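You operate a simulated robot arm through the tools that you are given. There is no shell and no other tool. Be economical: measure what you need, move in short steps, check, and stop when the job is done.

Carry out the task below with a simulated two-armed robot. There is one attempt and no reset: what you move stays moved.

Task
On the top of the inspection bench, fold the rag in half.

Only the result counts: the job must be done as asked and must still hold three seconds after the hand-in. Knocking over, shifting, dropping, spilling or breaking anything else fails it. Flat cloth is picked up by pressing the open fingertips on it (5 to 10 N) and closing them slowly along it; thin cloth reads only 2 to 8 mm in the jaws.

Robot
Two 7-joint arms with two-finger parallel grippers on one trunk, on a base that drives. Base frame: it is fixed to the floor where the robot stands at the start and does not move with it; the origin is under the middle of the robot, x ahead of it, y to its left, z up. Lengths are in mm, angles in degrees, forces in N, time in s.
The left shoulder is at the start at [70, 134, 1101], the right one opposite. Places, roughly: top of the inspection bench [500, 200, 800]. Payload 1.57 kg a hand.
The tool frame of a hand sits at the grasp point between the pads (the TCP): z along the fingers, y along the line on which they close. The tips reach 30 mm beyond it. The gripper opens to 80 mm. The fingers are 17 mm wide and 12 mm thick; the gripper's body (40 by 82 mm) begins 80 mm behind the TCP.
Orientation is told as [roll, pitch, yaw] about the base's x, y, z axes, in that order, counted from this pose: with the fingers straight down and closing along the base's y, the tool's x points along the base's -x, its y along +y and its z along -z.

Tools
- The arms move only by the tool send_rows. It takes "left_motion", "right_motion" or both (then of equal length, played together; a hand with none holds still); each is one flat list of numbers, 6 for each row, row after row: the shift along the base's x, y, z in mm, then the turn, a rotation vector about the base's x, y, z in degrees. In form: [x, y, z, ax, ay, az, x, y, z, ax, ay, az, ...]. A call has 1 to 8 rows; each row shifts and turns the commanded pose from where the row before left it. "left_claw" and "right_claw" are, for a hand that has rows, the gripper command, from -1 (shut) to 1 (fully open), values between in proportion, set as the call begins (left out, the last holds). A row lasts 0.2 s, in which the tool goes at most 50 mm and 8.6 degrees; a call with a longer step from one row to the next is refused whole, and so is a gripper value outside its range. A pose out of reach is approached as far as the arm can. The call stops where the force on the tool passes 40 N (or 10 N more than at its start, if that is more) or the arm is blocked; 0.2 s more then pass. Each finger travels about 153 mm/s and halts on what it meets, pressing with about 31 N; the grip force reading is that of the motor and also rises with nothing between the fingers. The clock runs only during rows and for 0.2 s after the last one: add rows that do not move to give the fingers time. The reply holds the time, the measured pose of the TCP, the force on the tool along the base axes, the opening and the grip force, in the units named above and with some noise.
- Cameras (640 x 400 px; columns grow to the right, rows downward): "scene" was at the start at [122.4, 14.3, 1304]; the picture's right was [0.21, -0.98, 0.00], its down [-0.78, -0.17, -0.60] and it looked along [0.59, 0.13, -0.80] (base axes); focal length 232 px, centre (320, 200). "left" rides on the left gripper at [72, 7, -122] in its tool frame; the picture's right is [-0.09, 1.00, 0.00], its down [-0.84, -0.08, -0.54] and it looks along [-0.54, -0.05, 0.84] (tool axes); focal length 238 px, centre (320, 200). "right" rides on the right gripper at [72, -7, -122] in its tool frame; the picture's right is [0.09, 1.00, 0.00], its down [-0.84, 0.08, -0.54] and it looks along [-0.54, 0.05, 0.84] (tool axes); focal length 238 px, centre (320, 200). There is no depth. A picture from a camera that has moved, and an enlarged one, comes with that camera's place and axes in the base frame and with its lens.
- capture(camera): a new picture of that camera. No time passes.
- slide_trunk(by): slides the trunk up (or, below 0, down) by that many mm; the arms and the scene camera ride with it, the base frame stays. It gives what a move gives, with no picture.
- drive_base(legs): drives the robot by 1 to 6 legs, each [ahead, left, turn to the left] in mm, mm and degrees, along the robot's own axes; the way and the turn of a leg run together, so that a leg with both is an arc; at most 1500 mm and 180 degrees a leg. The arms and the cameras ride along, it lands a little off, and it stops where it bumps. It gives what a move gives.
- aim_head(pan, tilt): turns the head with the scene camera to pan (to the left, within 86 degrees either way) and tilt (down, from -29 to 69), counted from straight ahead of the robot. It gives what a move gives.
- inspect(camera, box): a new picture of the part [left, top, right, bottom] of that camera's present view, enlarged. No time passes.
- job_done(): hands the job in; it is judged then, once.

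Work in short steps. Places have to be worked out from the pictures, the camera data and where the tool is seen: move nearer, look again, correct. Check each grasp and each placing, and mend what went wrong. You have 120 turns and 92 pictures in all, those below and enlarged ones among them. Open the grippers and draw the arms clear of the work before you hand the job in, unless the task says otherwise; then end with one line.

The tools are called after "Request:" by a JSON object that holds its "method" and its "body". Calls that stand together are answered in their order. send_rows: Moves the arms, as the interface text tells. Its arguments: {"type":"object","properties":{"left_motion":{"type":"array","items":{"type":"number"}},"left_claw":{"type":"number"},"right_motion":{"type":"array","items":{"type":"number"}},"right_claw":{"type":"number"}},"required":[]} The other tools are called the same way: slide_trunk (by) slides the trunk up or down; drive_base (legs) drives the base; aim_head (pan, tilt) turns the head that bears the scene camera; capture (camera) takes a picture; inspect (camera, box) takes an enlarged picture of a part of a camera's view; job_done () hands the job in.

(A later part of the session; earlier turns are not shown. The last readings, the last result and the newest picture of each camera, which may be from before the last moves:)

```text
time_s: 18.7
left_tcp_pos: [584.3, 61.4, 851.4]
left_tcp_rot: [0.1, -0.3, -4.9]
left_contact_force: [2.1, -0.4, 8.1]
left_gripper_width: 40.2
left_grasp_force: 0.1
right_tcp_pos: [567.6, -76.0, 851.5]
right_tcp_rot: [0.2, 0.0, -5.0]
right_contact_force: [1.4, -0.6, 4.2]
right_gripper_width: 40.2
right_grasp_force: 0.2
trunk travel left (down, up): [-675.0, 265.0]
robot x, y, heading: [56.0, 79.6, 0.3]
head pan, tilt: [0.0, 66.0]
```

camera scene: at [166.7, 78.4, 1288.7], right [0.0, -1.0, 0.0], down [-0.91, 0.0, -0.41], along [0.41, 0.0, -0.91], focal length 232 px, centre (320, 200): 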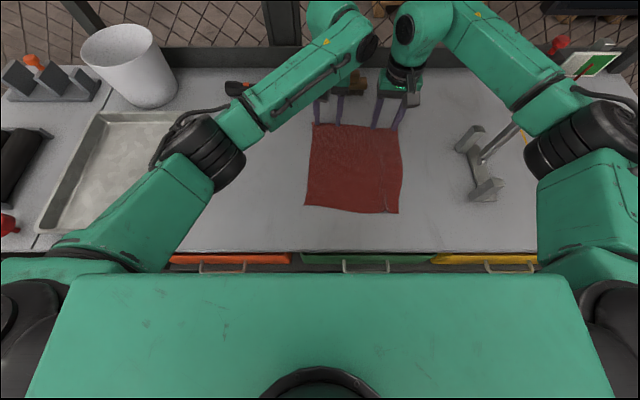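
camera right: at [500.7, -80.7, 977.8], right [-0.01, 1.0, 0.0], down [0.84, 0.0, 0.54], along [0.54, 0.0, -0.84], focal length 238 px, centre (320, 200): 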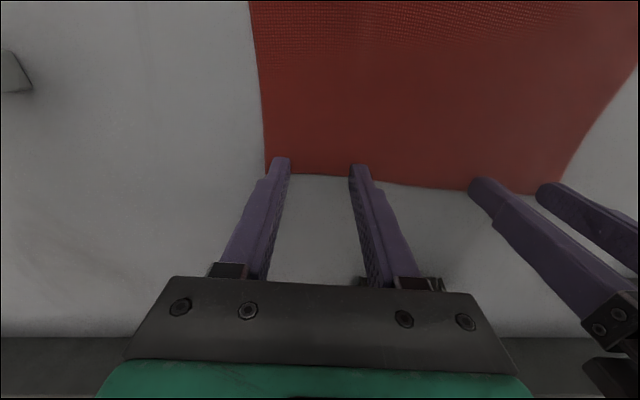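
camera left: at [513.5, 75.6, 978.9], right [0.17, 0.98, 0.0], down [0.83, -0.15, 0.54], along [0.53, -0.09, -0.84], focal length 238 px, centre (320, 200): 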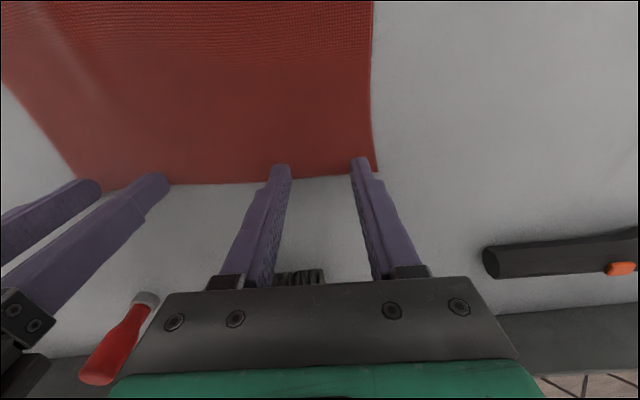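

8 N and 4 N: good. I close slowly in steps, easing the hands 2 mm inward per step so the hem between them isn't stretched.

Request:
{"method": "send_rows", "body": {"left_motion": [0, -2, 0, 0, 0, 0, 0, 0, 0, 0, 0, 0], "right_motion": [0, 2, -0.4, 0, 0, 0, 0, 0, 0, 0, 0, 0], "left_claw": -0.2, "right_claw": -0.2}}

Request:
{"method": "send_rows", "body": {"left_motion": [0, -2, 0, 0, 0, 0, 0, 0, 0, 0, 0, 0], "right_motion": [0, 2, 0, 0, 0, 0, 0, 0, 0, 0, 0, 0], "left_claw": -0.4, "right_claw": -0.4}}

Request:
{"method": "capture", "body": {"camera": "left"}}

Request:
{"method": "capture", "body": {"camera": "right"}}

```text
time_s: 19.3
left_tcp_pos: [583.4, 59.5, 851.9]
left_tcp_rot: [0.1, -0.3, -4.8]
left_contact_force: [1.0, 1.8, 10.8]
left_gripper_width: 32.0
left_grasp_force: 0.1
right_tcp_pos: [569.1, -74.1, 852.3]
right_tcp_rot: [0.1, -0.1, -5.0]
right_contact_force: [0.1, -2.2, 7.6]
right_gripper_width: 32.5
right_grasp_force: 0.3
trunk travel left (down, up): [-675.0, 265.0]
robot x, y, heading: [60.1, 82.8, -0.1]
head pan, tilt: [0.0, 66.0]
```

```text
time_s: 19.9
left_tcp_pos: [583.9, 55.2, 852.2]
left_tcp_rot: [0.2, -0.1, -4.7]
left_contact_force: [1.1, 1.8, 9.8]
left_gripper_width: 23.6
left_grasp_force: 0.0
right_tcp_pos: [568.0, -71.4, 852.3]
right_tcp_rot: [0.1, 0.0, -5.0]
right_contact_force: [-0.3, -1.0, 7.4]
right_gripper_width: 24.1
right_grasp_force: 0.1
trunk travel left (down, up): [-675.0, 265.0]
robot x, y, heading: [59.0, 82.9, -0.0]
head pan, tilt: [0.0, 66.0]
```

```text
56 pictures are left
camera left: at [511.2, 71.4, 973.9], right [0.17, 0.98, 0.0], down [0.83, -0.15, 0.54], along [0.54, -0.09, -0.84], focal length 238 px, centre (320, 200)
```

left: 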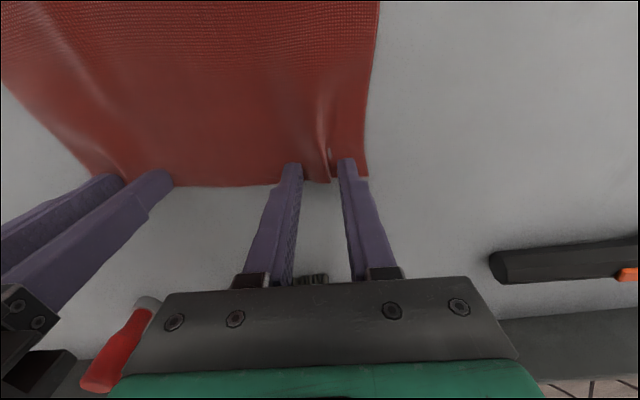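

```text
55 pictures are left
camera right: at [497.3, -73.4, 972.8], right [0.0, 1.0, 0.0], down [0.84, 0.0, 0.54], along [0.54, 0.0, -0.84], focal length 238 px, centre (320, 200)
```

right: 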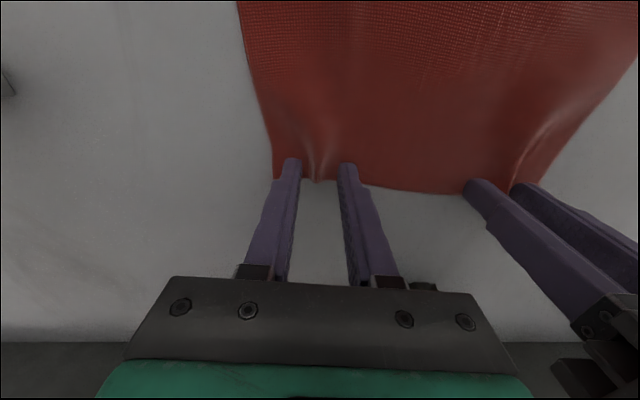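

Clean ridges are rising between both pairs of jaws. I keep closing.

Request:
{"method": "send_rows", "body": {"left_motion": [0, -2, 0, 0, 0, 0, 0, 0, 0, 0, 0, 0], "right_motion": [0, 2, 0, 0, 0, 0, 0, 0, 0, 0, 0, 0], "left_claw": -0.6, "right_claw": -0.6}}

Request:
{"method": "send_rows", "body": {"left_motion": [0, -2, 0, 0, 0, 0, 0, 0, 0, 0, 0, 0], "right_motion": [0, 2, 0, 0, 0, 0, 0, 0, 0, 0, 0, 0], "left_claw": -0.8, "right_claw": -0.8}}

Request:
{"method": "send_rows", "body": {"left_motion": [0, -1, 0, 0, 0, 0, 0, 0, 0, 0, 0, 0], "right_motion": [0, 1, 0, 0, 0, 0, 0, 0, 0, 0, 0, 0], "left_claw": -1, "right_claw": -1}}

Request:
{"method": "capture", "body": {"camera": "left"}}

Request:
{"method": "capture", "body": {"camera": "right"}}

```text
time_s: 20.5
left_tcp_pos: [582.2, 54.6, 852.3]
left_tcp_rot: [0.2, -0.2, -4.8]
left_contact_force: [-0.4, 1.4, 7.0]
left_gripper_width: 16.1
left_grasp_force: 0.2
right_tcp_pos: [567.6, -68.6, 850.9]
right_tcp_rot: [0.1, -0.1, -5.0]
right_contact_force: [-0.4, -0.6, 6.3]
right_gripper_width: 15.6
right_grasp_force: 0.0
trunk travel left (down, up): [-675.0, 265.0]
robot x, y, heading: [57.9, 79.8, 0.1]
head pan, tilt: [0.0, 66.0]
```

```text
time_s: 21.1
left_tcp_pos: [582.3, 53.2, 850.8]
left_tcp_rot: [0.1, -0.2, -4.6]
left_contact_force: [-0.2, 2.6, 9.1]
left_gripper_width: 8.6
left_grasp_force: 0.0
right_tcp_pos: [567.6, -66.6, 851.9]
right_tcp_rot: [0.2, -0.1, -5.0]
right_contact_force: [0.3, -1.2, 8.2]
right_gripper_width: 8.5
right_grasp_force: 0.4
trunk travel left (down, up): [-675.0, 265.0]
robot x, y, heading: [60.1, 77.4, 0.1]
head pan, tilt: [0.0, 66.0]
```

```text
time_s: 21.7
left_tcp_pos: [582.5, 52.1, 851.5]
left_tcp_rot: [0.1, -0.2, -4.8]
left_contact_force: [-0.4, 1.9, 12.5]
left_gripper_width: 2.3
left_grasp_force: 23.7
right_tcp_pos: [567.5, -66.2, 851.6]
right_tcp_rot: [0.2, 0.0, -5.0]
right_contact_force: [0.5, -0.2, 4.7]
right_gripper_width: 2.2
right_grasp_force: 23.5
trunk travel left (down, up): [-675.0, 265.0]
robot x, y, heading: [59.4, 78.2, 0.3]
head pan, tilt: [0.0, 66.0]
```

```text
54 pictures are left
camera left: at [511.0, 66.3, 973.9], right [0.17, 0.98, 0.0], down [0.83, -0.15, 0.54], along [0.54, -0.09, -0.84], focal length 238 px, centre (320, 200)
```

left: 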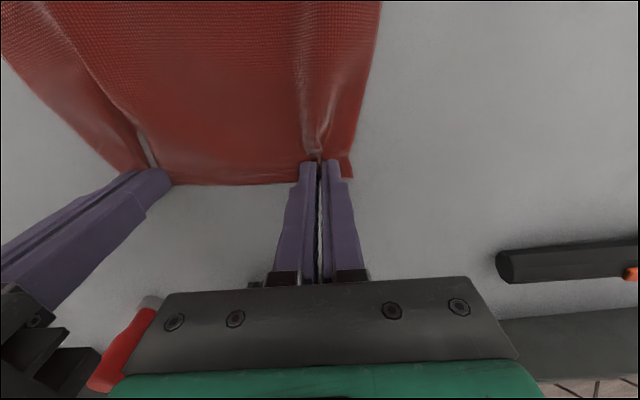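

```text
53 pictures are left
camera right: at [497.2, -68.6, 972.9], right [-0.01, 1.0, 0.0], down [0.84, 0.0, 0.54], along [0.54, 0.0, -0.84], focal length 238 px, centre (320, 200)
```

right: 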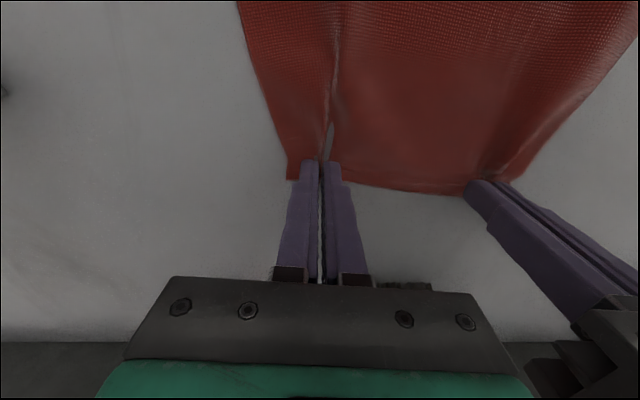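

Both grips read about 2 mm of cloth at full grip force. I start the fold arc with a lift of about 80 mm, tilting the fingers forward slightly per row, then check.

Request:
{"method": "send_rows", "body": {"left_motion": [-3.8, 1.3, 22.9, 0, -2.5, 0, -8.7, 1.3, 21.8, 0, -2.5, 0, -13.3, 1.3, 19.6, 0, -2.5, 0, -17.3, 1.3, 16.5, 0, -2.5, 0], "right_motion": [-3.7, 1.3, 22, 0, -2.5, 0, -8.4, 1.3, 21, 0, -2.5, 0, -12.8, 1.3, 18.9, 0, -2.5, 0, -16.7, 1.3, 15.9, 0, -2.5, 0]}}

Request:
{"method": "capture", "body": {"camera": "left"}}

Request:
{"method": "capture", "body": {"camera": "right"}}

Request:
{"method": "capture", "body": {"camera": "scene"}}

```text
time_s: 22.7
left_tcp_pos: [539.4, 57.0, 930.1]
left_tcp_rot: [1.1, -10.0, -4.8]
left_contact_force: [-1.4, 0.5, 0.3]
left_gripper_width: 2.1
left_grasp_force: 24.1
right_tcp_pos: [525.3, -62.1, 930.3]
right_tcp_rot: [0.9, -9.9, -5.0]
right_contact_force: [0.2, -0.6, 0.0]
right_gripper_width: 2.3
right_grasp_force: 23.4
trunk travel left (down, up): [-675.0, 265.0]
robot x, y, heading: [58.1, 76.4, -0.1]
head pan, tilt: [0.0, 66.0]
```

```text
52 pictures are left
camera left: at [447.3, 71.0, 1038.8], right [0.17, 0.98, 0.03], down [0.72, -0.15, 0.68], along [0.67, -0.09, -0.73], focal length 238 px, centre (320, 200)
```

left: 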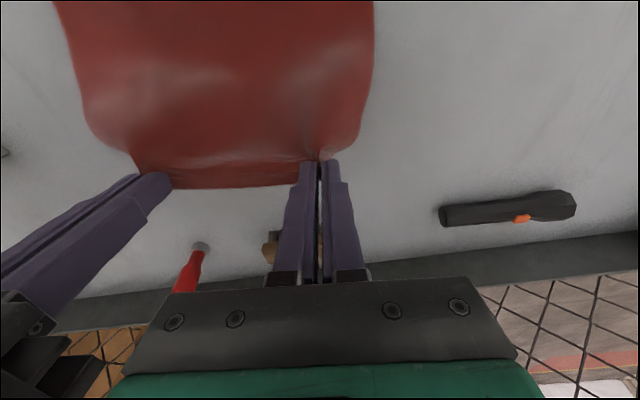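

```text
51 pictures are left
camera right: at [435.5, -63.3, 1036.9], right [-0.01, 1.0, 0.0], down [0.73, 0.0, 0.68], along [0.68, 0.0, -0.73], focal length 238 px, centre (320, 200)
```

right: 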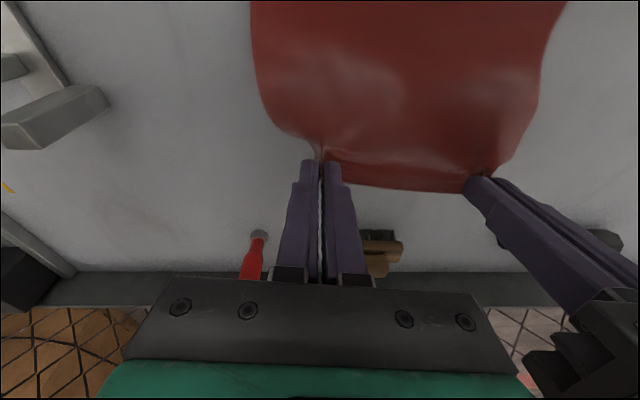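

```text
50 pictures are left
camera scene: at [165.3, 78.1, 1288.8], right [0.0, -1.0, 0.0], down [-0.91, 0.0, -0.41], along [0.41, 0.0, -0.91], focal length 232 px, centre (320, 200)
```

scene: 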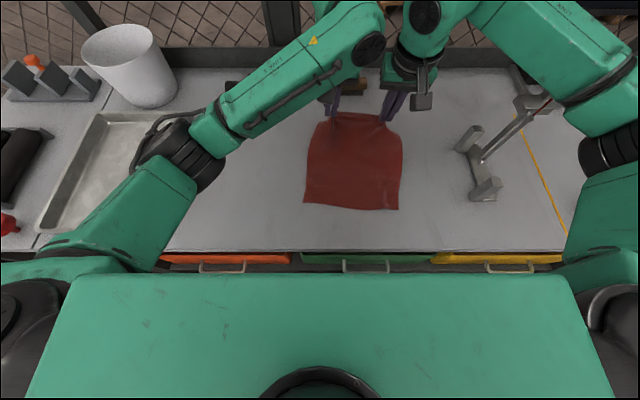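

The far hem is up evenly and nothing else moved. I continue over the top of the arc.

Request:
{"method": "send_rows", "body": {"left_motion": [-20.5, 1.3, 12.6, 0, -2.5, 0, -22.8, 1.3, 8.1, 0, -2.5, 0, -24.1, 1.3, 3.1, 0, -2.5, 0, -24.2, 1.3, -1.9, 0, -2.5, 0, -23.4, 1.3, -7, 0, -2.5, 0], "right_motion": [-19.7, 1.3, 12.1, 0, -2.5, 0, -21.9, 1.3, 7.8, 0, -2.5, 0, -23.2, 1.3, 3, 0, -2.5, 0, -23.2, 1.3, -1.9, 0, -2.5, 0, -22.5, 1.3, -6.8, 0, -2.5, 0]}}

Request:
{"method": "capture", "body": {"camera": "scene"}}

Request:
{"method": "capture", "body": {"camera": "right"}}

```text
time_s: 23.9
left_tcp_pos: [424.5, 63.5, 945.8]
left_tcp_rot: [2.1, -22.5, -5.0]
left_contact_force: [-0.4, -0.7, -0.2]
left_gripper_width: 2.3
left_grasp_force: 24.4
right_tcp_pos: [414.6, -55.9, 943.3]
right_tcp_rot: [2.2, -22.4, -5.4]
right_contact_force: [0.0, -0.3, -0.4]
right_gripper_width: 2.2
right_grasp_force: 23.6
trunk travel left (down, up): [-675.0, 265.0]
robot x, y, heading: [59.4, 83.1, 0.0]
head pan, tilt: [0.0, 66.0]
```

```text
49 pictures are left
camera scene: at [166.3, 77.7, 1288.8], right [0.0, -1.0, 0.0], down [-0.91, 0.0, -0.41], along [0.41, 0.0, -0.91], focal length 232 px, centre (320, 200)
```

scene: 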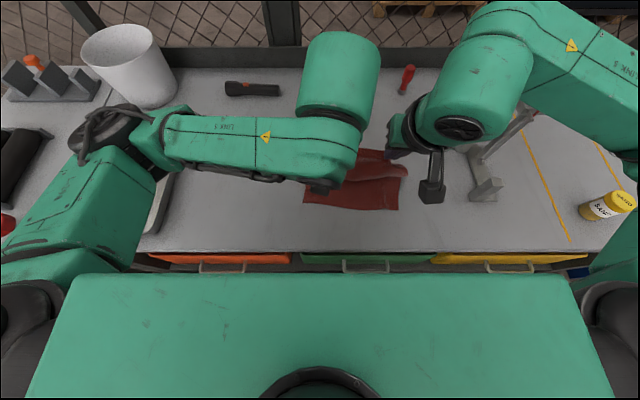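

```text
48 pictures are left
camera right: at [303.2, -57.4, 1028.1], right [-0.01, 1.0, 0.0], down [0.57, 0.0, 0.82], along [0.82, 0.0, -0.57], focal length 238 px, centre (320, 200)
```

right: 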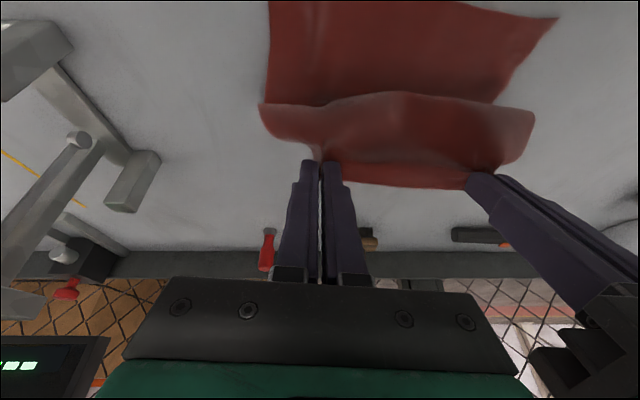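

The fold is coming over cleanly. I continue down most of the rest of the arc.

Request:
{"method": "send_rows", "body": {"left_motion": [-21.4, 1.3, -11.6, 0, -2.5, 0, -18.6, 1.3, -15.8, 0, -2.5, 0, -14.8, 1.3, -19.2, 0, -2.5, 0, -10.4, 1.3, -21.8, 0, -2.5, 0], "right_motion": [-20.6, 1.3, -11.2, 0, -2.5, 0, -17.9, 1.3, -15.2, 0, -2.5, 0, -14.3, 1.3, -18.5, 0, -2.5, 0, -10, 1.3, -21, 0, -2.5, 0]}}

Request:
{"method": "capture", "body": {"camera": "scene"}}

Request:
{"method": "capture", "body": {"camera": "right"}}

Request:
{"method": "capture", "body": {"camera": "left"}}

```text
time_s: 24.9
left_tcp_pos: [365.7, 62.7, 876.4]
left_tcp_rot: [2.7, -32.7, -5.3]
left_contact_force: [2.1, -9.5, 4.0]
left_gripper_width: 2.3
left_grasp_force: 23.6
left hand out of reach, approached as far as the arm can: row 3
right_tcp_pos: [384.7, -51.8, 923.9]
right_tcp_rot: [2.7, -26.0, -5.4]
right_contact_force: [-1.9, 9.5, -4.7]
right_gripper_width: 1.9
right_grasp_force: 23.2
right hand out of reach, approached as far as the arm can: row 2, 3, 4
trunk travel left (down, up): [-675.0, 265.0]
robot x, y, heading: [56.0, 78.2, -0.0]
head pan, tilt: [0.0, 66.0]
```

```text
47 pictures are left
camera scene: at [166.6, 77.9, 1288.8], right [0.0, -1.0, 0.0], down [-0.91, 0.0, -0.41], along [0.41, 0.0, -0.91], focal length 232 px, centre (320, 200)
```

scene: 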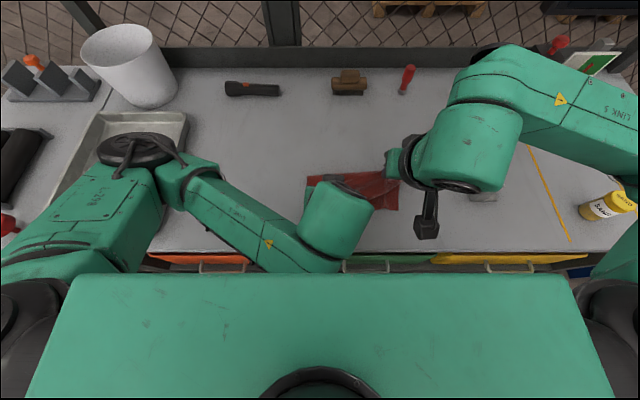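

```text
46 pictures are left
camera right: at [267.9, -55.1, 1001.1], right [-0.01, 1.0, 0.0], down [0.52, 0.0, 0.86], along [0.86, 0.01, -0.52], focal length 238 px, centre (320, 200)
```

right: 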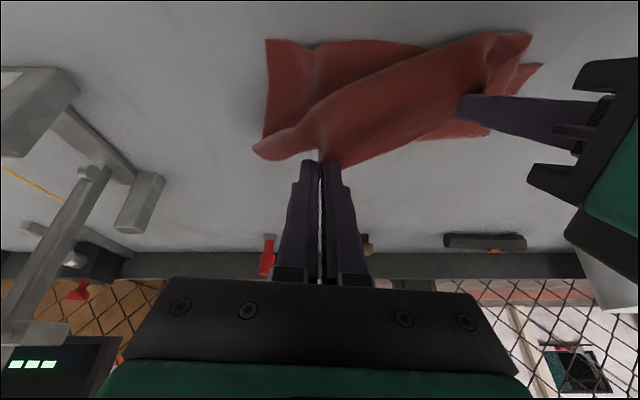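

```text
45 pictures are left
camera left: at [240.4, 76.5, 940.5], right [0.14, 0.99, 0.09], down [0.4, -0.14, 0.9], along [0.9, -0.09, -0.42], focal length 238 px, centre (320, 200)
```

left: 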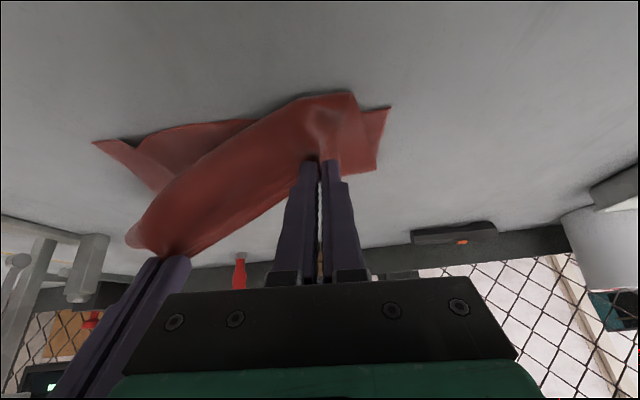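

The tilt made the right arm run out of range, so it lags while the left went on. I undo part of the tilt on both hands, keeping the tips in place, so the right can follow.

Request:
{"method": "send_rows", "body": {"left_motion": [2.3, 0, 1.2, 0, 5, 0, 2.4, 0, 1, 0, 5, 0, 2.5, 0, 0.8, 0, 5, 0, 2.5, 0, 0.6, 0, 5, 0, 0, 0, 0, 0, 0, 0], "right_motion": [2.3, 0, 1.2, 0, 5, 0, 2.4, 0, 1, 0, 5, 0, 2.5, 0, 0.8, 0, 5, 0, 2.5, 0, 0.6, 0, 5, 0, 0, 0, 0, 0, 0, 0]}}

Request:
{"method": "capture", "body": {"camera": "right"}}

Request:
{"method": "capture", "body": {"camera": "scene"}}

```text
time_s: 26.1
left_tcp_pos: [375.2, 62.1, 878.8]
left_tcp_rot: [1.1, -12.4, -4.9]
left_contact_force: [3.0, -14.1, 7.2]
left_gripper_width: 2.5
left_grasp_force: 24.0
right_tcp_pos: [396.1, -54.0, 927.5]
right_tcp_rot: [0.9, -8.7, -5.0]
right_contact_force: [-3.1, 14.5, -6.8]
right_gripper_width: 2.3
right_grasp_force: 24.0
trunk travel left (down, up): [-675.0, 265.0]
robot x, y, heading: [58.5, 80.7, 0.2]
head pan, tilt: [0.0, 66.0]
```

```text
44 pictures are left
camera right: at [308.0, -56.0, 1036.2], right [-0.01, 1.0, 0.0], down [0.75, 0.0, 0.66], along [0.66, 0.01, -0.75], focal length 238 px, centre (320, 200)
```

right: 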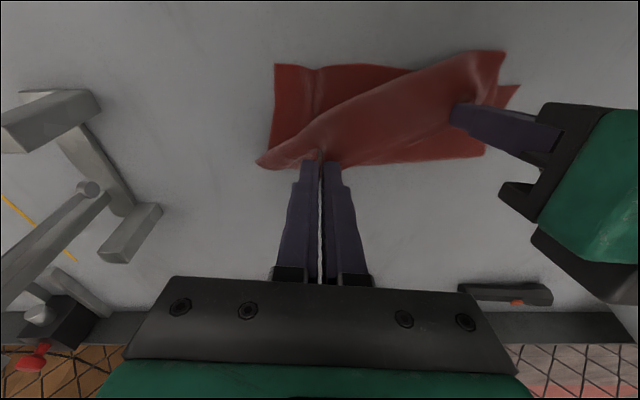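

```text
43 pictures are left
camera scene: at [167.0, 77.7, 1288.7], right [0.0, -1.0, 0.0], down [-0.91, 0.0, -0.41], along [0.41, 0.0, -0.91], focal length 232 px, centre (320, 200)
```

scene: 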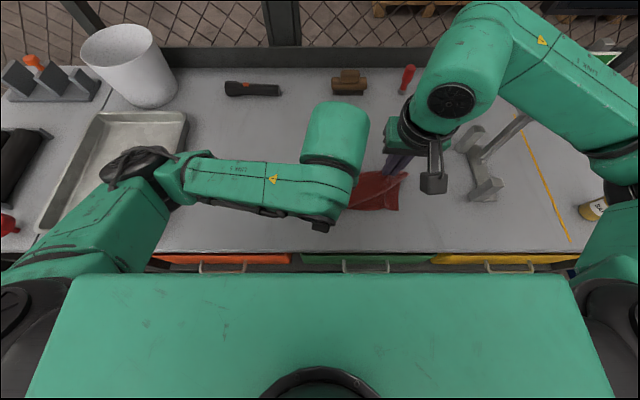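

The right hand is free again. I bring it down and back to match the left.

Request:
{"method": "send_rows", "body": {"right_motion": [-9, 1.3, -16, 0, 0, 0, -9, 1.3, -16, 0, 0, 0, -10, 1.3, -16, 0, 0, 0, 0, 0, 0, 0, 0, 0]}}

Request:
{"method": "capture", "body": {"camera": "right"}}

Request:
{"method": "capture", "body": {"camera": "left"}}

```text
time_s: 27.1
left_tcp_pos: [373.8, 62.6, 877.7]
left_tcp_rot: [1.3, -12.5, -4.9]
left_contact_force: [0.5, -0.1, 0.0]
left_gripper_width: 2.2
left_grasp_force: 23.8
right_tcp_pos: [369.3, -50.9, 878.3]
right_tcp_rot: [0.9, -8.7, -5.1]
right_contact_force: [-0.2, 0.8, -0.6]
right_gripper_width: 2.1
right_grasp_force: 23.8
trunk travel left (down, up): [-675.0, 265.0]
robot x, y, heading: [54.5, 80.8, 0.3]
head pan, tilt: [0.0, 66.0]
```

```text
42 pictures are left
camera right: at [280.5, -53.1, 987.5], right [0.0, 1.0, 0.0], down [0.75, 0.0, 0.66], along [0.66, 0.0, -0.75], focal length 238 px, centre (320, 200)
```

right: 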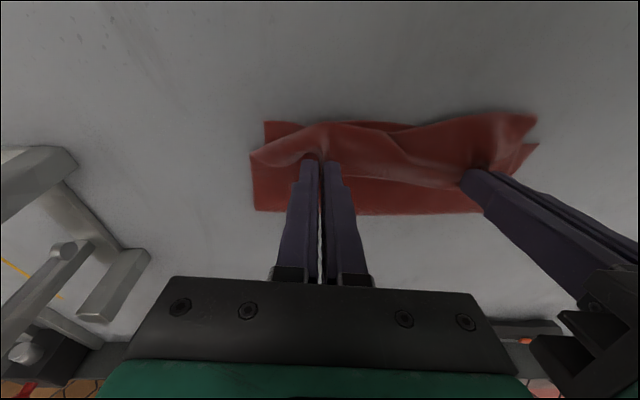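

```text
41 pictures are left
camera left: at [278.8, 77.2, 982.3], right [0.17, 0.98, 0.04], down [0.69, -0.15, 0.71], along [0.7, -0.09, -0.71], focal length 238 px, centre (320, 200)
```

left: 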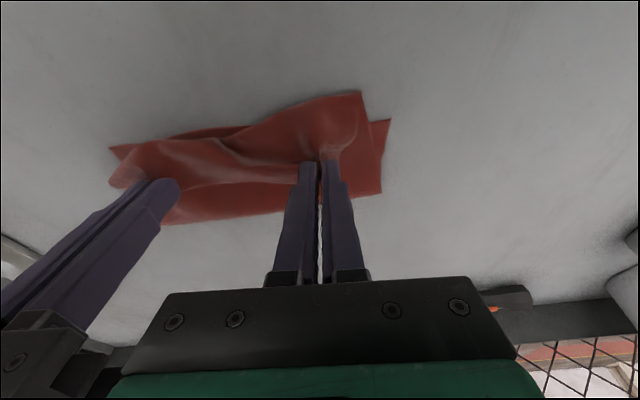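

The top layer is bulging toward me, so the fold line has been drawn to about x=438 instead of ≈472. I raise both hands and move them forward so the fold can roll back out.

Request:
{"method": "send_rows", "body": {"left_motion": [10, 0, 20, 0, 0, 0, 20, 0, 20, 0, 0, 0, 20, 0, 10, 0, 0, 0, 0, 0, 0, 0, 0, 0], "right_motion": [10, 0, 20, 0, 0, 0, 20, 0, 20, 0, 0, 0, 20, 0, 10, 0, 0, 0, 0, 0, 0, 0, 0, 0]}}

Request:
{"method": "capture", "body": {"camera": "right"}}

Request:
{"method": "capture", "body": {"camera": "left"}}

```text
time_s: 28.1
left_tcp_pos: [426.6, 62.2, 929.0]
left_tcp_rot: [1.0, -12.4, -4.9]
left_contact_force: [-0.1, -0.2, 0.7]
left_gripper_width: 2.5
left_grasp_force: 23.7
right_tcp_pos: [418.6, -49.8, 929.7]
right_tcp_rot: [1.0, -8.8, -5.0]
right_contact_force: [0.0, 0.1, 0.0]
right_gripper_width: 2.2
right_grasp_force: 24.0
trunk travel left (down, up): [-675.0, 265.0]
robot x, y, heading: [60.9, 77.0, 0.1]
head pan, tilt: [0.0, 66.0]
```

```text
40 pictures are left
camera right: at [331.3, -52.9, 1038.6], right [-0.01, 1.0, 0.0], down [0.75, 0.0, 0.66], along [0.66, 0.0, -0.75], focal length 238 px, centre (320, 200)
```

right: 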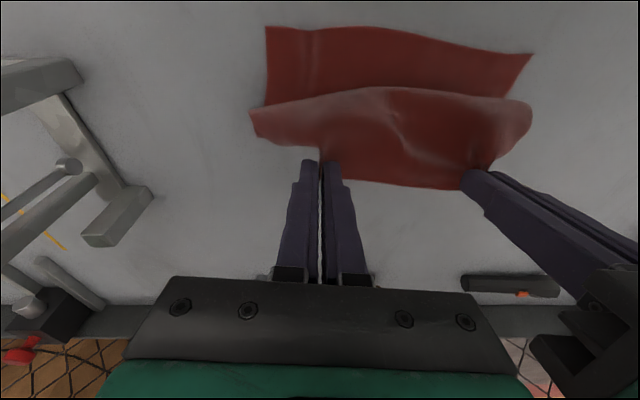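

```text
39 pictures are left
camera left: at [329.8, 77.9, 1033.1], right [0.17, 0.98, 0.04], down [0.69, -0.15, 0.71], along [0.7, -0.09, -0.7], focal length 238 px, centre (320, 200)
```

left: 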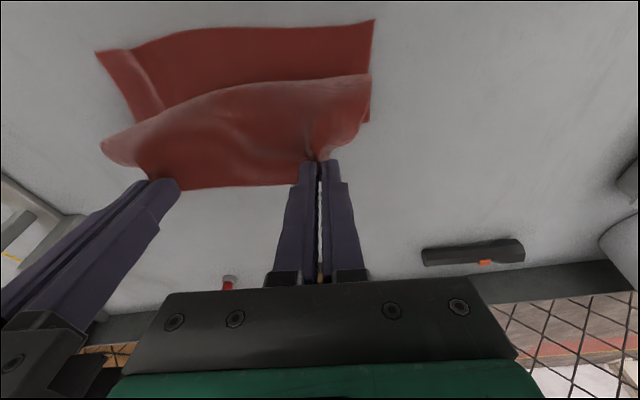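

The fold has rolled outward again. Since the hem is turned back over the jaws, I set down with the tips nearer to x≈410, leaving room for the hem to unroll, with a little more tilt.

Request:
{"method": "send_rows", "body": {"left_motion": [-5, 1, -13, 0, -2, 0, -5, 1, -13, 0, -2, 0, -5, 1, -13, 0, -2, 0, -5, 1, -13, 0, -2, 0, -5, 0, -10, 0, -2, 0, 0, 0, 0, 0, 0, 0], "right_motion": [-5, 0, -13, 0, -2, 0, -5, 0, -13, 0, -2, 0, -5, 0, -13, 0, -2, 0, -5, 0, -13, 0, -2, 0, -4, 0, -10, 0, -2, 0, 0, 0, 0, 0, 0, 0]}}

Request:
{"method": "capture", "body": {"camera": "right"}}

Request:
{"method": "capture", "body": {"camera": "left"}}

Request:
{"method": "capture", "body": {"camera": "scene"}}

```text
time_s: 29.5
left_tcp_pos: [400.0, 66.3, 866.0]
left_tcp_rot: [2.0, -22.5, -5.3]
left_contact_force: [-0.7, -0.6, -0.2]
left_gripper_width: 1.9
left_grasp_force: 23.7
right_tcp_pos: [395.4, -51.0, 867.5]
right_tcp_rot: [1.7, -18.6, -5.3]
right_contact_force: [0.3, 0.2, -0.2]
right_gripper_width: 2.2
right_grasp_force: 23.7
trunk travel left (down, up): [-675.0, 265.0]
robot x, y, heading: [55.6, 77.5, 0.1]
head pan, tilt: [0.0, 66.0]
```

```text
38 pictures are left
camera right: at [289.1, -53.6, 958.8], right [-0.01, 1.0, 0.0], down [0.62, 0.0, 0.78], along [0.78, 0.0, -0.62], focal length 238 px, centre (320, 200)
```

right: 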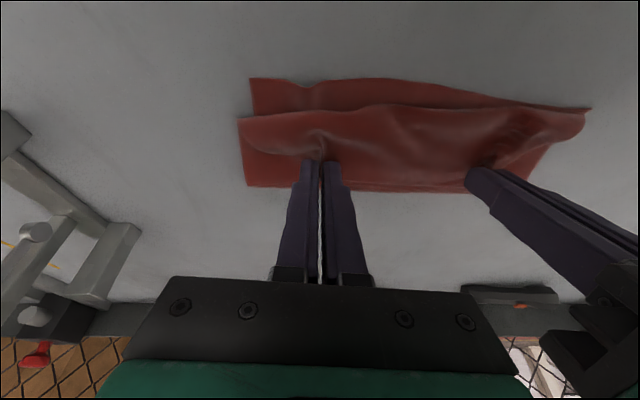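

```text
37 pictures are left
camera left: at [287.9, 80.9, 952.1], right [0.16, 0.98, 0.07], down [0.56, -0.15, 0.82], along [0.81, -0.09, -0.57], focal length 238 px, centre (320, 200)
```

left: 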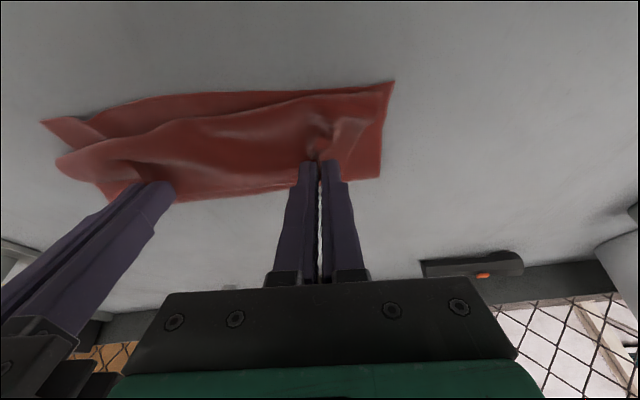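

```text
36 pictures are left
camera scene: at [167.8, 77.8, 1288.6], right [0.0, -1.0, 0.0], down [-0.91, 0.0, -0.41], along [0.41, 0.0, -0.91], focal length 232 px, centre (320, 200)
```

scene: 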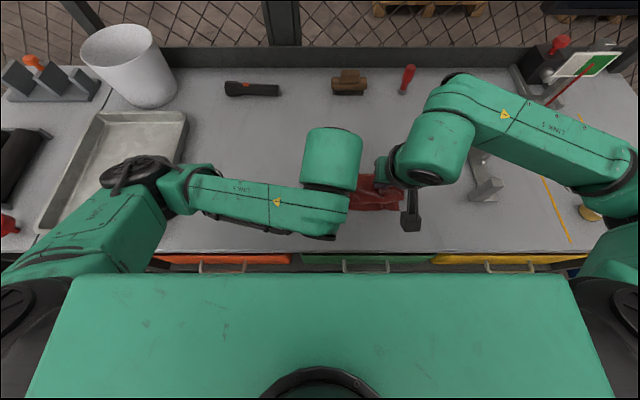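

The fold line is at x≈441–450 and should be ≈470. I push the hem forward 25 mm and slightly lower, to roll the fold outward.

Request:
{"method": "send_rows", "body": {"left_motion": [8, 0, 5, 0, 0, 0, 12, 0, 3, 0, 0, 0, 12, 0, -5, 0, 0, 0, 3, 0, -6, 0, 0, 0, 0, 0, -6, 0, 0, 0, 0, 0, 0, 0, 0, 0], "right_motion": [8, 0, 5, 0, 0, 0, 12, 0, 3, 0, 0, 0, 12, 0, -5, 0, 0, 0, 3, 0, -6, 0, 0, 0, 0, 0, -6, 0, 0, 0, 0, 0, 0, 0, 0, 0]}}

Request:
{"method": "capture", "body": {"camera": "right"}}

Request:
{"method": "capture", "body": {"camera": "left"}}

```text
time_s: 30.9
left_tcp_pos: [435.2, 67.6, 856.2]
left_tcp_rot: [2.1, -22.4, -5.3]
left_contact_force: [-0.2, -0.1, 0.4]
left_gripper_width: 2.3
left_grasp_force: 22.8
right_tcp_pos: [430.6, -50.4, 859.1]
right_tcp_rot: [1.8, -18.6, -5.3]
right_contact_force: [0.0, -0.5, 0.1]
right_gripper_width: 2.2
right_grasp_force: 23.6
trunk travel left (down, up): [-675.0, 265.0]
robot x, y, heading: [54.7, 83.0, 0.2]
head pan, tilt: [0.0, 66.0]
```

```text
35 pictures are left
camera right: at [323.6, -52.9, 950.6], right [-0.01, 1.0, 0.0], down [0.62, 0.0, 0.78], along [0.78, 0.0, -0.62], focal length 238 px, centre (320, 200)
```

right: 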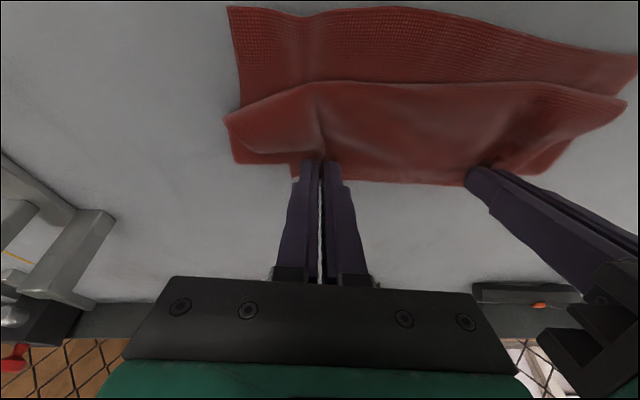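

```text
34 pictures are left
camera left: at [322.8, 81.3, 943.3], right [0.16, 0.98, 0.07], down [0.56, -0.15, 0.82], along [0.81, -0.09, -0.57], focal length 238 px, centre (320, 200)
```

left: 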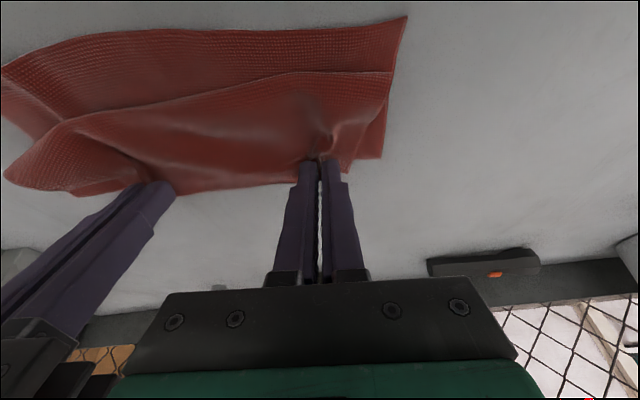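

The fold line is stuck at 442/452. I unroll partway — up and forward so the lower layer lies down out to ≈480 — and check.

Request:
{"method": "send_rows", "body": {"left_motion": [0, 0, 35, 0, 0, 0, 15, 0, 30, 0, 0, 0, 35, 0, 10, 0, 0, 0, 35, 0, -5, 0, 0, 0, 30, 0, -25, 0, 0, 0, 0, 0, 0, 0, 0, 0], "right_motion": [0, 0, 35, 0, 0, 0, 15, 0, 30, 0, 0, 0, 35, 0, 10, 0, 0, 0, 35, 0, -5, 0, 0, 0, 30, 0, -25, 0, 0, 0, 0, 0, 0, 0, 0, 0]}}

Request:
{"method": "capture", "body": {"camera": "right"}}

Request:
{"method": "capture", "body": {"camera": "scene"}}

```text
time_s: 32.3
left_tcp_pos: [553.0, 68.0, 901.9]
left_tcp_rot: [2.1, -22.5, -5.1]
left_contact_force: [-0.7, -1.2, -0.4]
left_gripper_width: 2.1
left_grasp_force: 23.5
right_tcp_pos: [545.5, -51.5, 905.5]
right_tcp_rot: [1.6, -18.7, -5.2]
right_contact_force: [-0.4, 0.3, -0.1]
right_gripper_width: 2.2
right_grasp_force: 23.4
trunk travel left (down, up): [-675.0, 265.0]
robot x, y, heading: [58.4, 81.9, 0.3]
head pan, tilt: [0.0, 66.0]
```

```text
33 pictures are left
camera right: at [440.0, -53.8, 996.1], right [-0.01, 1.0, 0.0], down [0.62, 0.0, 0.78], along [0.78, 0.01, -0.62], focal length 238 px, centre (320, 200)
```

right: 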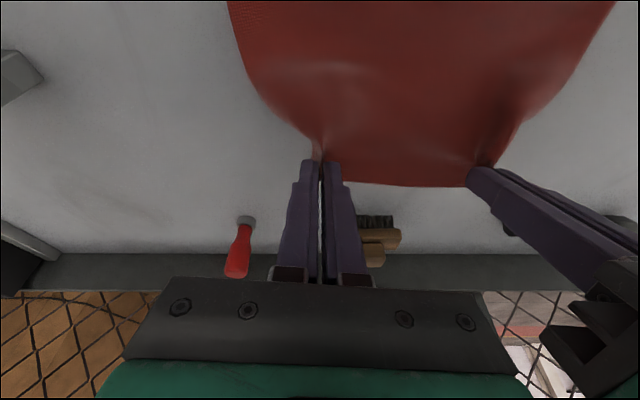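

```text
32 pictures are left
camera scene: at [166.3, 77.8, 1288.8], right [0.0, -1.0, 0.0], down [-0.91, 0.0, -0.41], along [0.41, 0.0, -0.91], focal length 232 px, centre (320, 200)
```

scene: 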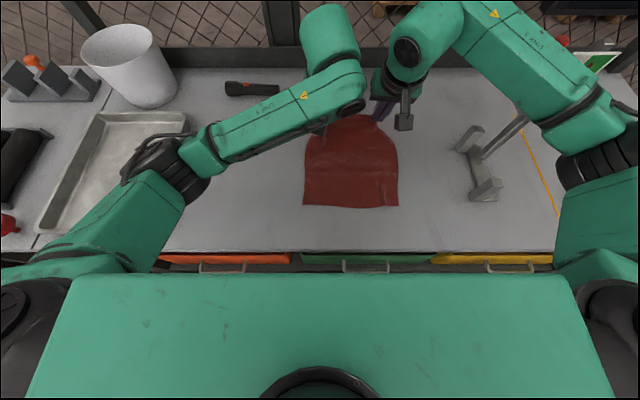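

It unrolled well, with the near edge unmoved at x≈355–367. I repeat the fold on a tighter arc (radius ≈80) about x≈484/472, so the hem curl doesn't drag the fold line.

Request:
{"method": "send_rows", "body": {"left_motion": [-24.5, 0, 18, 0, 0, 0, -30, 0, 13, 0, 0, 0, -30, 0, 0, 0, 0, 0, -30, 0, -10, 0, 0, 0, -25, 1, -20, 0, 0, 0, -15, 1, -25, 0, 0, 0, -5, 0, -14, 0, 0, 0, 0, 0, 0, 0, 0, 0], "right_motion": [-27, 0, 17, 0, 0, 0, -30, 0, 12, 0, 0, 0, -30, 0, 0, 0, 0, 0, -30, 0, -10, 0, 0, 0, -25, 1, -20, 0, 0, 0, -15, 1, -25, 0, 0, 0, -5, 0, -14, 0, 0, 0, 0, 0, 0, 0, 0, 0]}}

Request:
{"method": "capture", "body": {"camera": "right"}}

Request:
{"method": "capture", "body": {"camera": "left"}}

```text
time_s: 34.1
left_tcp_pos: [389.5, 70.4, 864.3]
left_tcp_rot: [2.1, -22.4, -5.2]
left_contact_force: [1.0, -0.6, 0.8]
left_gripper_width: 2.4
left_grasp_force: 24.3
right_tcp_pos: [384.6, -50.1, 863.7]
right_tcp_rot: [1.9, -18.5, -5.2]
right_contact_force: [-0.3, 0.8, -0.4]
right_gripper_width: 2.3
right_grasp_force: 23.2
trunk travel left (down, up): [-675.0, 265.0]
robot x, y, heading: [55.6, 77.2, 0.0]
head pan, tilt: [0.0, 66.0]
```

```text
31 pictures are left
camera right: at [278.7, -51.9, 955.8], right [-0.01, 1.0, 0.0], down [0.62, 0.0, 0.78], along [0.78, 0.0, -0.62], focal length 238 px, centre (320, 200)
```

right: 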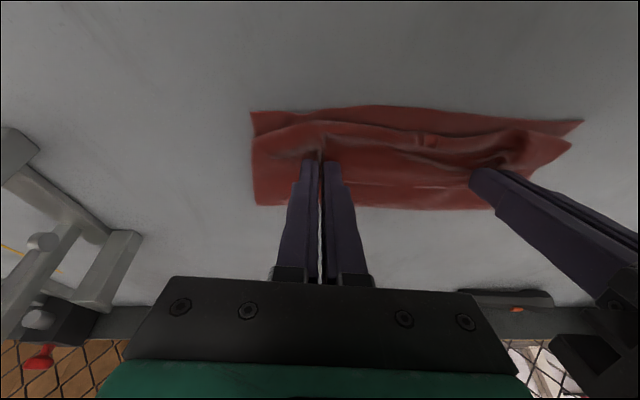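

```text
30 pictures are left
camera left: at [276.9, 84.6, 950.4], right [0.16, 0.98, 0.07], down [0.56, -0.15, 0.82], along [0.81, -0.09, -0.57], focal length 238 px, centre (320, 200)
```

left: 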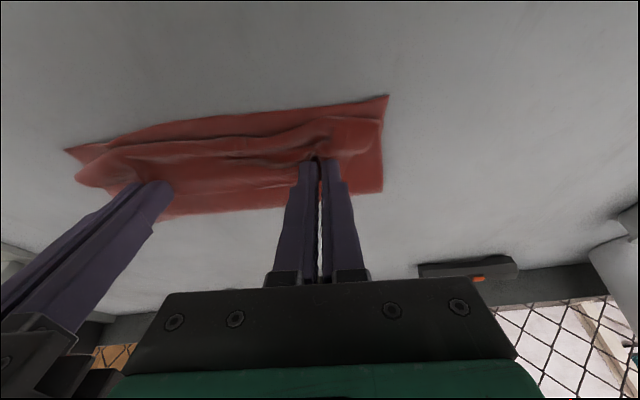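

The fold line improved to x≈453–459 but should be ≈480. I unroll once more and refold on an even tighter arc (radius ≈60).

Request:
{"method": "send_rows", "body": {"left_motion": [0, 0, 35, 0, 0, 0, 30, 0, 25, 0, 0, 0, 40, 0, 8, 0, 0, 0, 40, 0, 0, 0, 0, 0, 40, 0, -15, 0, 0, 0, 20, 0, -15, 0, 0, 0, 0, 0, 0, 0, 0, 0], "right_motion": [0, 0, 35, 0, 0, 0, 30, 0, 25, 0, 0, 0, 40, 0, 8, 0, 0, 0, 40, 0, 0, 0, 0, 0, 40, 0, -15, 0, 0, 0, 20, 0, -15, 0, 0, 0, 0, 0, 0, 0, 0, 0]}}

Request:
{"method": "capture", "body": {"camera": "scene"}}

```text
time_s: 35.7
left_tcp_pos: [561.5, 68.8, 902.4]
left_tcp_rot: [2.1, -22.5, -5.3]
left_contact_force: [-0.3, 0.4, -0.7]
left_gripper_width: 2.2
left_grasp_force: 23.5
right_tcp_pos: [551.3, -47.7, 900.4]
right_tcp_rot: [1.9, -18.7, -5.3]
right_contact_force: [1.0, -0.6, -0.3]
right_gripper_width: 1.8
right_grasp_force: 23.8
trunk travel left (down, up): [-675.0, 265.0]
robot x, y, heading: [59.2, 78.9, -0.2]
head pan, tilt: [0.0, 66.0]
```

```text
29 pictures are left
camera scene: at [166.9, 77.9, 1288.7], right [0.0, -1.0, 0.0], down [-0.91, 0.0, -0.41], along [0.41, 0.0, -0.91], focal length 232 px, centre (320, 200)
```

scene: 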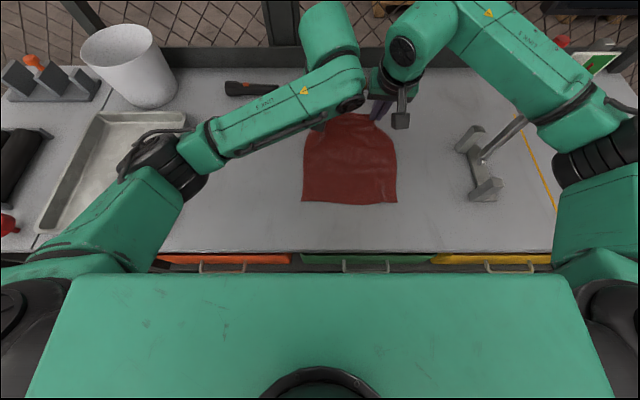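

The near edge has only crept to x≈370. Now the tighter refold, ending with the tips at x≈427.

Request:
{"method": "send_rows", "body": {"left_motion": [-23, 0, 20, 0, 0, 0, -25, 0, 10, 0, 0, 0, -30, 0, -5, 0, 0, 0, -25, 0, -10, 0, 0, 0, -22, 1, -18, 0, 0, 0, -16, 0, -22, 0, 0, 0, -5, 0, -14, 0, 0, 0, 0, 0, 0, 0, 0, 0], "right_motion": [-16, 0, 23, 0, 0, 0, -20, 0, 10, 0, 0, 0, -30, 0, -5, 0, 0, 0, -25, 0, -10, 0, 0, 0, -22, -1, -18, 0, 0, 0, -16, 0, -22, 0, 0, 0, -5, 0, -14, 0, 0, 0, 0, 0, 0, 0, 0, 0]}}

Request:
{"method": "capture", "body": {"camera": "right"}}

Request:
{"method": "capture", "body": {"camera": "left"}}

```text
time_s: 37.5
left_tcp_pos: [414.5, 70.1, 864.8]
left_tcp_rot: [2.0, -22.4, -5.2]
left_contact_force: [0.6, 0.9, -0.1]
left_gripper_width: 2.3
left_grasp_force: 23.7
right_tcp_pos: [417.9, -50.7, 863.4]
right_tcp_rot: [1.7, -18.6, -5.3]
right_contact_force: [0.2, 0.5, 0.2]
right_gripper_width: 2.3
right_grasp_force: 23.8
trunk travel left (down, up): [-675.0, 265.0]
robot x, y, heading: [52.4, 79.1, 0.1]
head pan, tilt: [0.0, 66.0]
```

```text
28 pictures are left
camera right: at [312.9, -51.7, 955.9], right [-0.01, 1.0, 0.0], down [0.62, 0.0, 0.78], along [0.78, 0.0, -0.62], focal length 238 px, centre (320, 200)
```

right: 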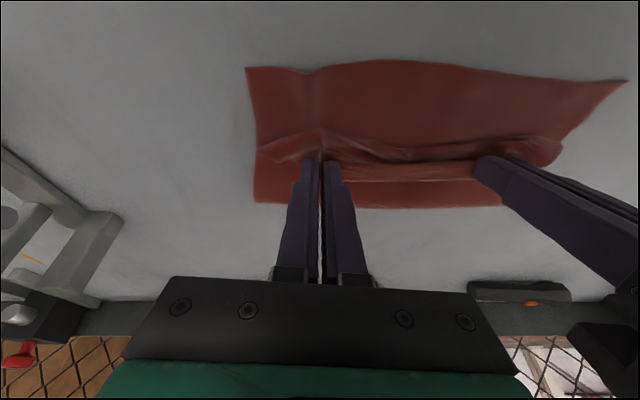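

```text
27 pictures are left
camera left: at [301.2, 83.9, 949.2], right [0.16, 0.98, 0.07], down [0.56, -0.15, 0.82], along [0.81, -0.09, -0.57], focal length 238 px, centre (320, 200)
```

left: 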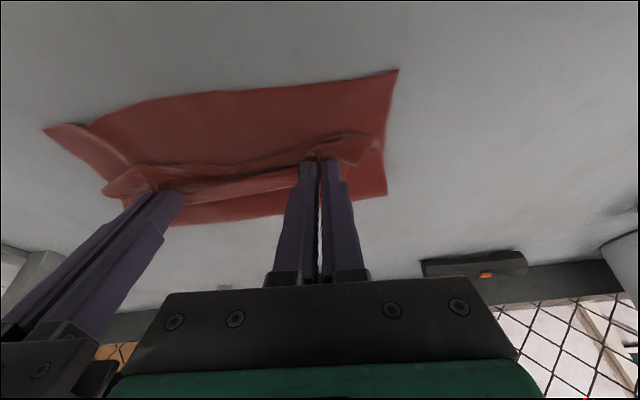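

The fold line is now at x≈482–487 with the near edge at ≈370–374, so it's nearly exactly half. I lower a few mm and release gently, then draw back along the fingers.

Request:
{"method": "send_rows", "body": {"left_motion": [-2, 0, -3, 0, 0, 0, -2, 0, -2, 0, 0, 0, 0, 0, 0, 0, 0, 0], "right_motion": [-2, 0, -3, 0, 0, 0, -2, 0, -2, 0, 0, 0, 0, 0, 0, 0, 0, 0]}}

Request:
{"method": "send_rows", "body": {"left_motion": [0, 0, 0, 0, 0, 0, 0, 0, 0, 0, 0, 0], "right_motion": [0, 0, 0, 0, 0, 0, 0, 0, 0, 0, 0, 0], "left_claw": -0.6, "right_claw": -0.6}}

Request:
{"method": "capture", "body": {"camera": "right"}}

Request:
{"method": "capture", "body": {"camera": "left"}}

```text
time_s: 38.3
left_tcp_pos: [410.3, 71.4, 858.3]
left_tcp_rot: [2.2, -22.4, -5.3]
left_contact_force: [-0.8, -0.4, 1.6]
left_gripper_width: 2.2
left_grasp_force: 23.4
right_tcp_pos: [415.1, -49.1, 859.2]
right_tcp_rot: [1.8, -18.6, -5.2]
right_contact_force: [0.1, 1.4, 0.2]
right_gripper_width: 2.2
right_grasp_force: 23.6
trunk travel left (down, up): [-675.0, 265.0]
robot x, y, heading: [58.9, 77.9, 0.0]
head pan, tilt: [0.0, 66.0]
```

```text
time_s: 38.9
left_tcp_pos: [411.5, 71.3, 858.7]
left_tcp_rot: [2.0, -22.3, -5.3]
left_contact_force: [0.8, 0.2, -0.4]
left_gripper_width: 16.1
left_grasp_force: 0.1
right_tcp_pos: [414.4, -48.3, 859.8]
right_tcp_rot: [1.8, -18.6, -5.3]
right_contact_force: [0.2, -0.1, -0.4]
right_gripper_width: 16.0
right_grasp_force: 0.0
trunk travel left (down, up): [-675.0, 265.0]
robot x, y, heading: [55.5, 80.5, 0.2]
head pan, tilt: [0.0, 66.0]
```

```text
26 pictures are left
camera right: at [308.9, -51.0, 951.7], right [-0.01, 1.0, 0.0], down [0.62, 0.0, 0.78], along [0.78, 0.0, -0.62], focal length 238 px, centre (320, 200)
```

right: 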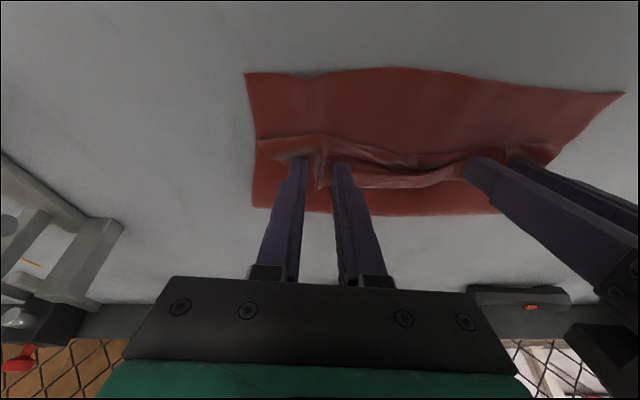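

```text
25 pictures are left
camera left: at [298.3, 84.4, 945.1], right [0.16, 0.98, 0.07], down [0.56, -0.15, 0.82], along [0.81, -0.09, -0.57], focal length 238 px, centre (320, 200)
```

left: 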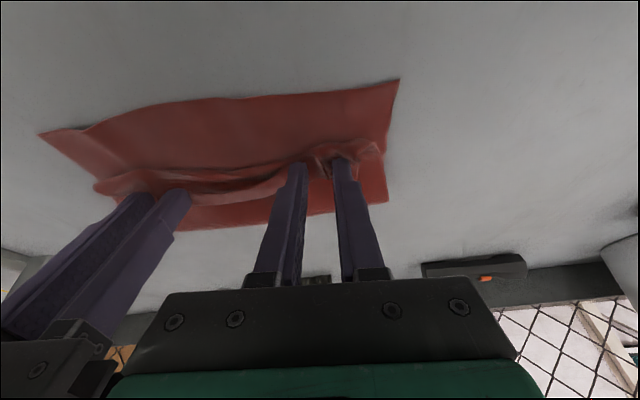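

Released; the hem is still curled back. I withdraw upward and back a little to see how it settles.

Request:
{"method": "send_rows", "body": {"left_motion": [-10, 0, 22, 0, 0, 0, -10, 0, 24, 0, 0, 0, 0, 0, 0, 0, 0, 0, 0, 0, 0, 0, 0, 0], "right_motion": [-10, 0, 22, 0, 0, 0, -10, 0, 24, 0, 0, 0, 0, 0, 0, 0, 0, 0, 0, 0, 0, 0, 0, 0]}}

Request:
{"method": "capture", "body": {"camera": "right"}}

Request:
{"method": "capture", "body": {"camera": "left"}}

```text
time_s: 39.9
left_tcp_pos: [390.3, 70.1, 906.0]
left_tcp_rot: [2.1, -22.4, -5.2]
left_contact_force: [-0.1, 0.5, 0.4]
left_gripper_width: 16.0
left_grasp_force: 0.1
right_tcp_pos: [394.2, -49.8, 906.9]
right_tcp_rot: [1.8, -18.6, -5.2]
right_contact_force: [-0.7, -0.4, -0.9]
right_gripper_width: 16.0
right_grasp_force: 0.0
trunk travel left (down, up): [-675.0, 265.0]
robot x, y, heading: [55.9, 77.9, 0.0]
head pan, tilt: [0.0, 66.0]
```

```text
24 pictures are left
camera right: at [288.7, -52.4, 997.9], right [-0.01, 1.0, 0.0], down [0.62, 0.0, 0.78], along [0.78, 0.0, -0.62], focal length 238 px, centre (320, 200)
```

right: 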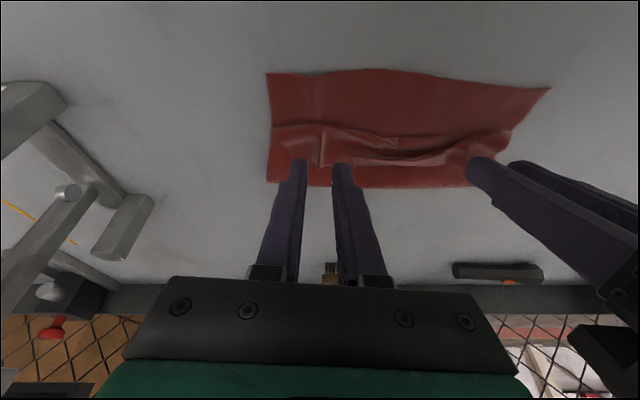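

```text
23 pictures are left
camera left: at [278.5, 84.3, 991.5], right [0.16, 0.98, 0.07], down [0.56, -0.15, 0.82], along [0.82, -0.09, -0.57], focal length 238 px, centre (320, 200)
```

left: 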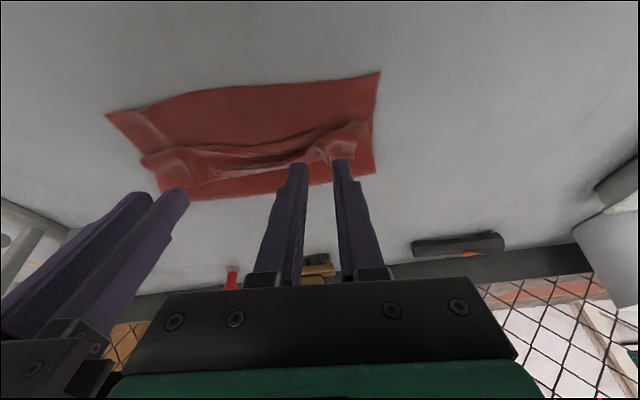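

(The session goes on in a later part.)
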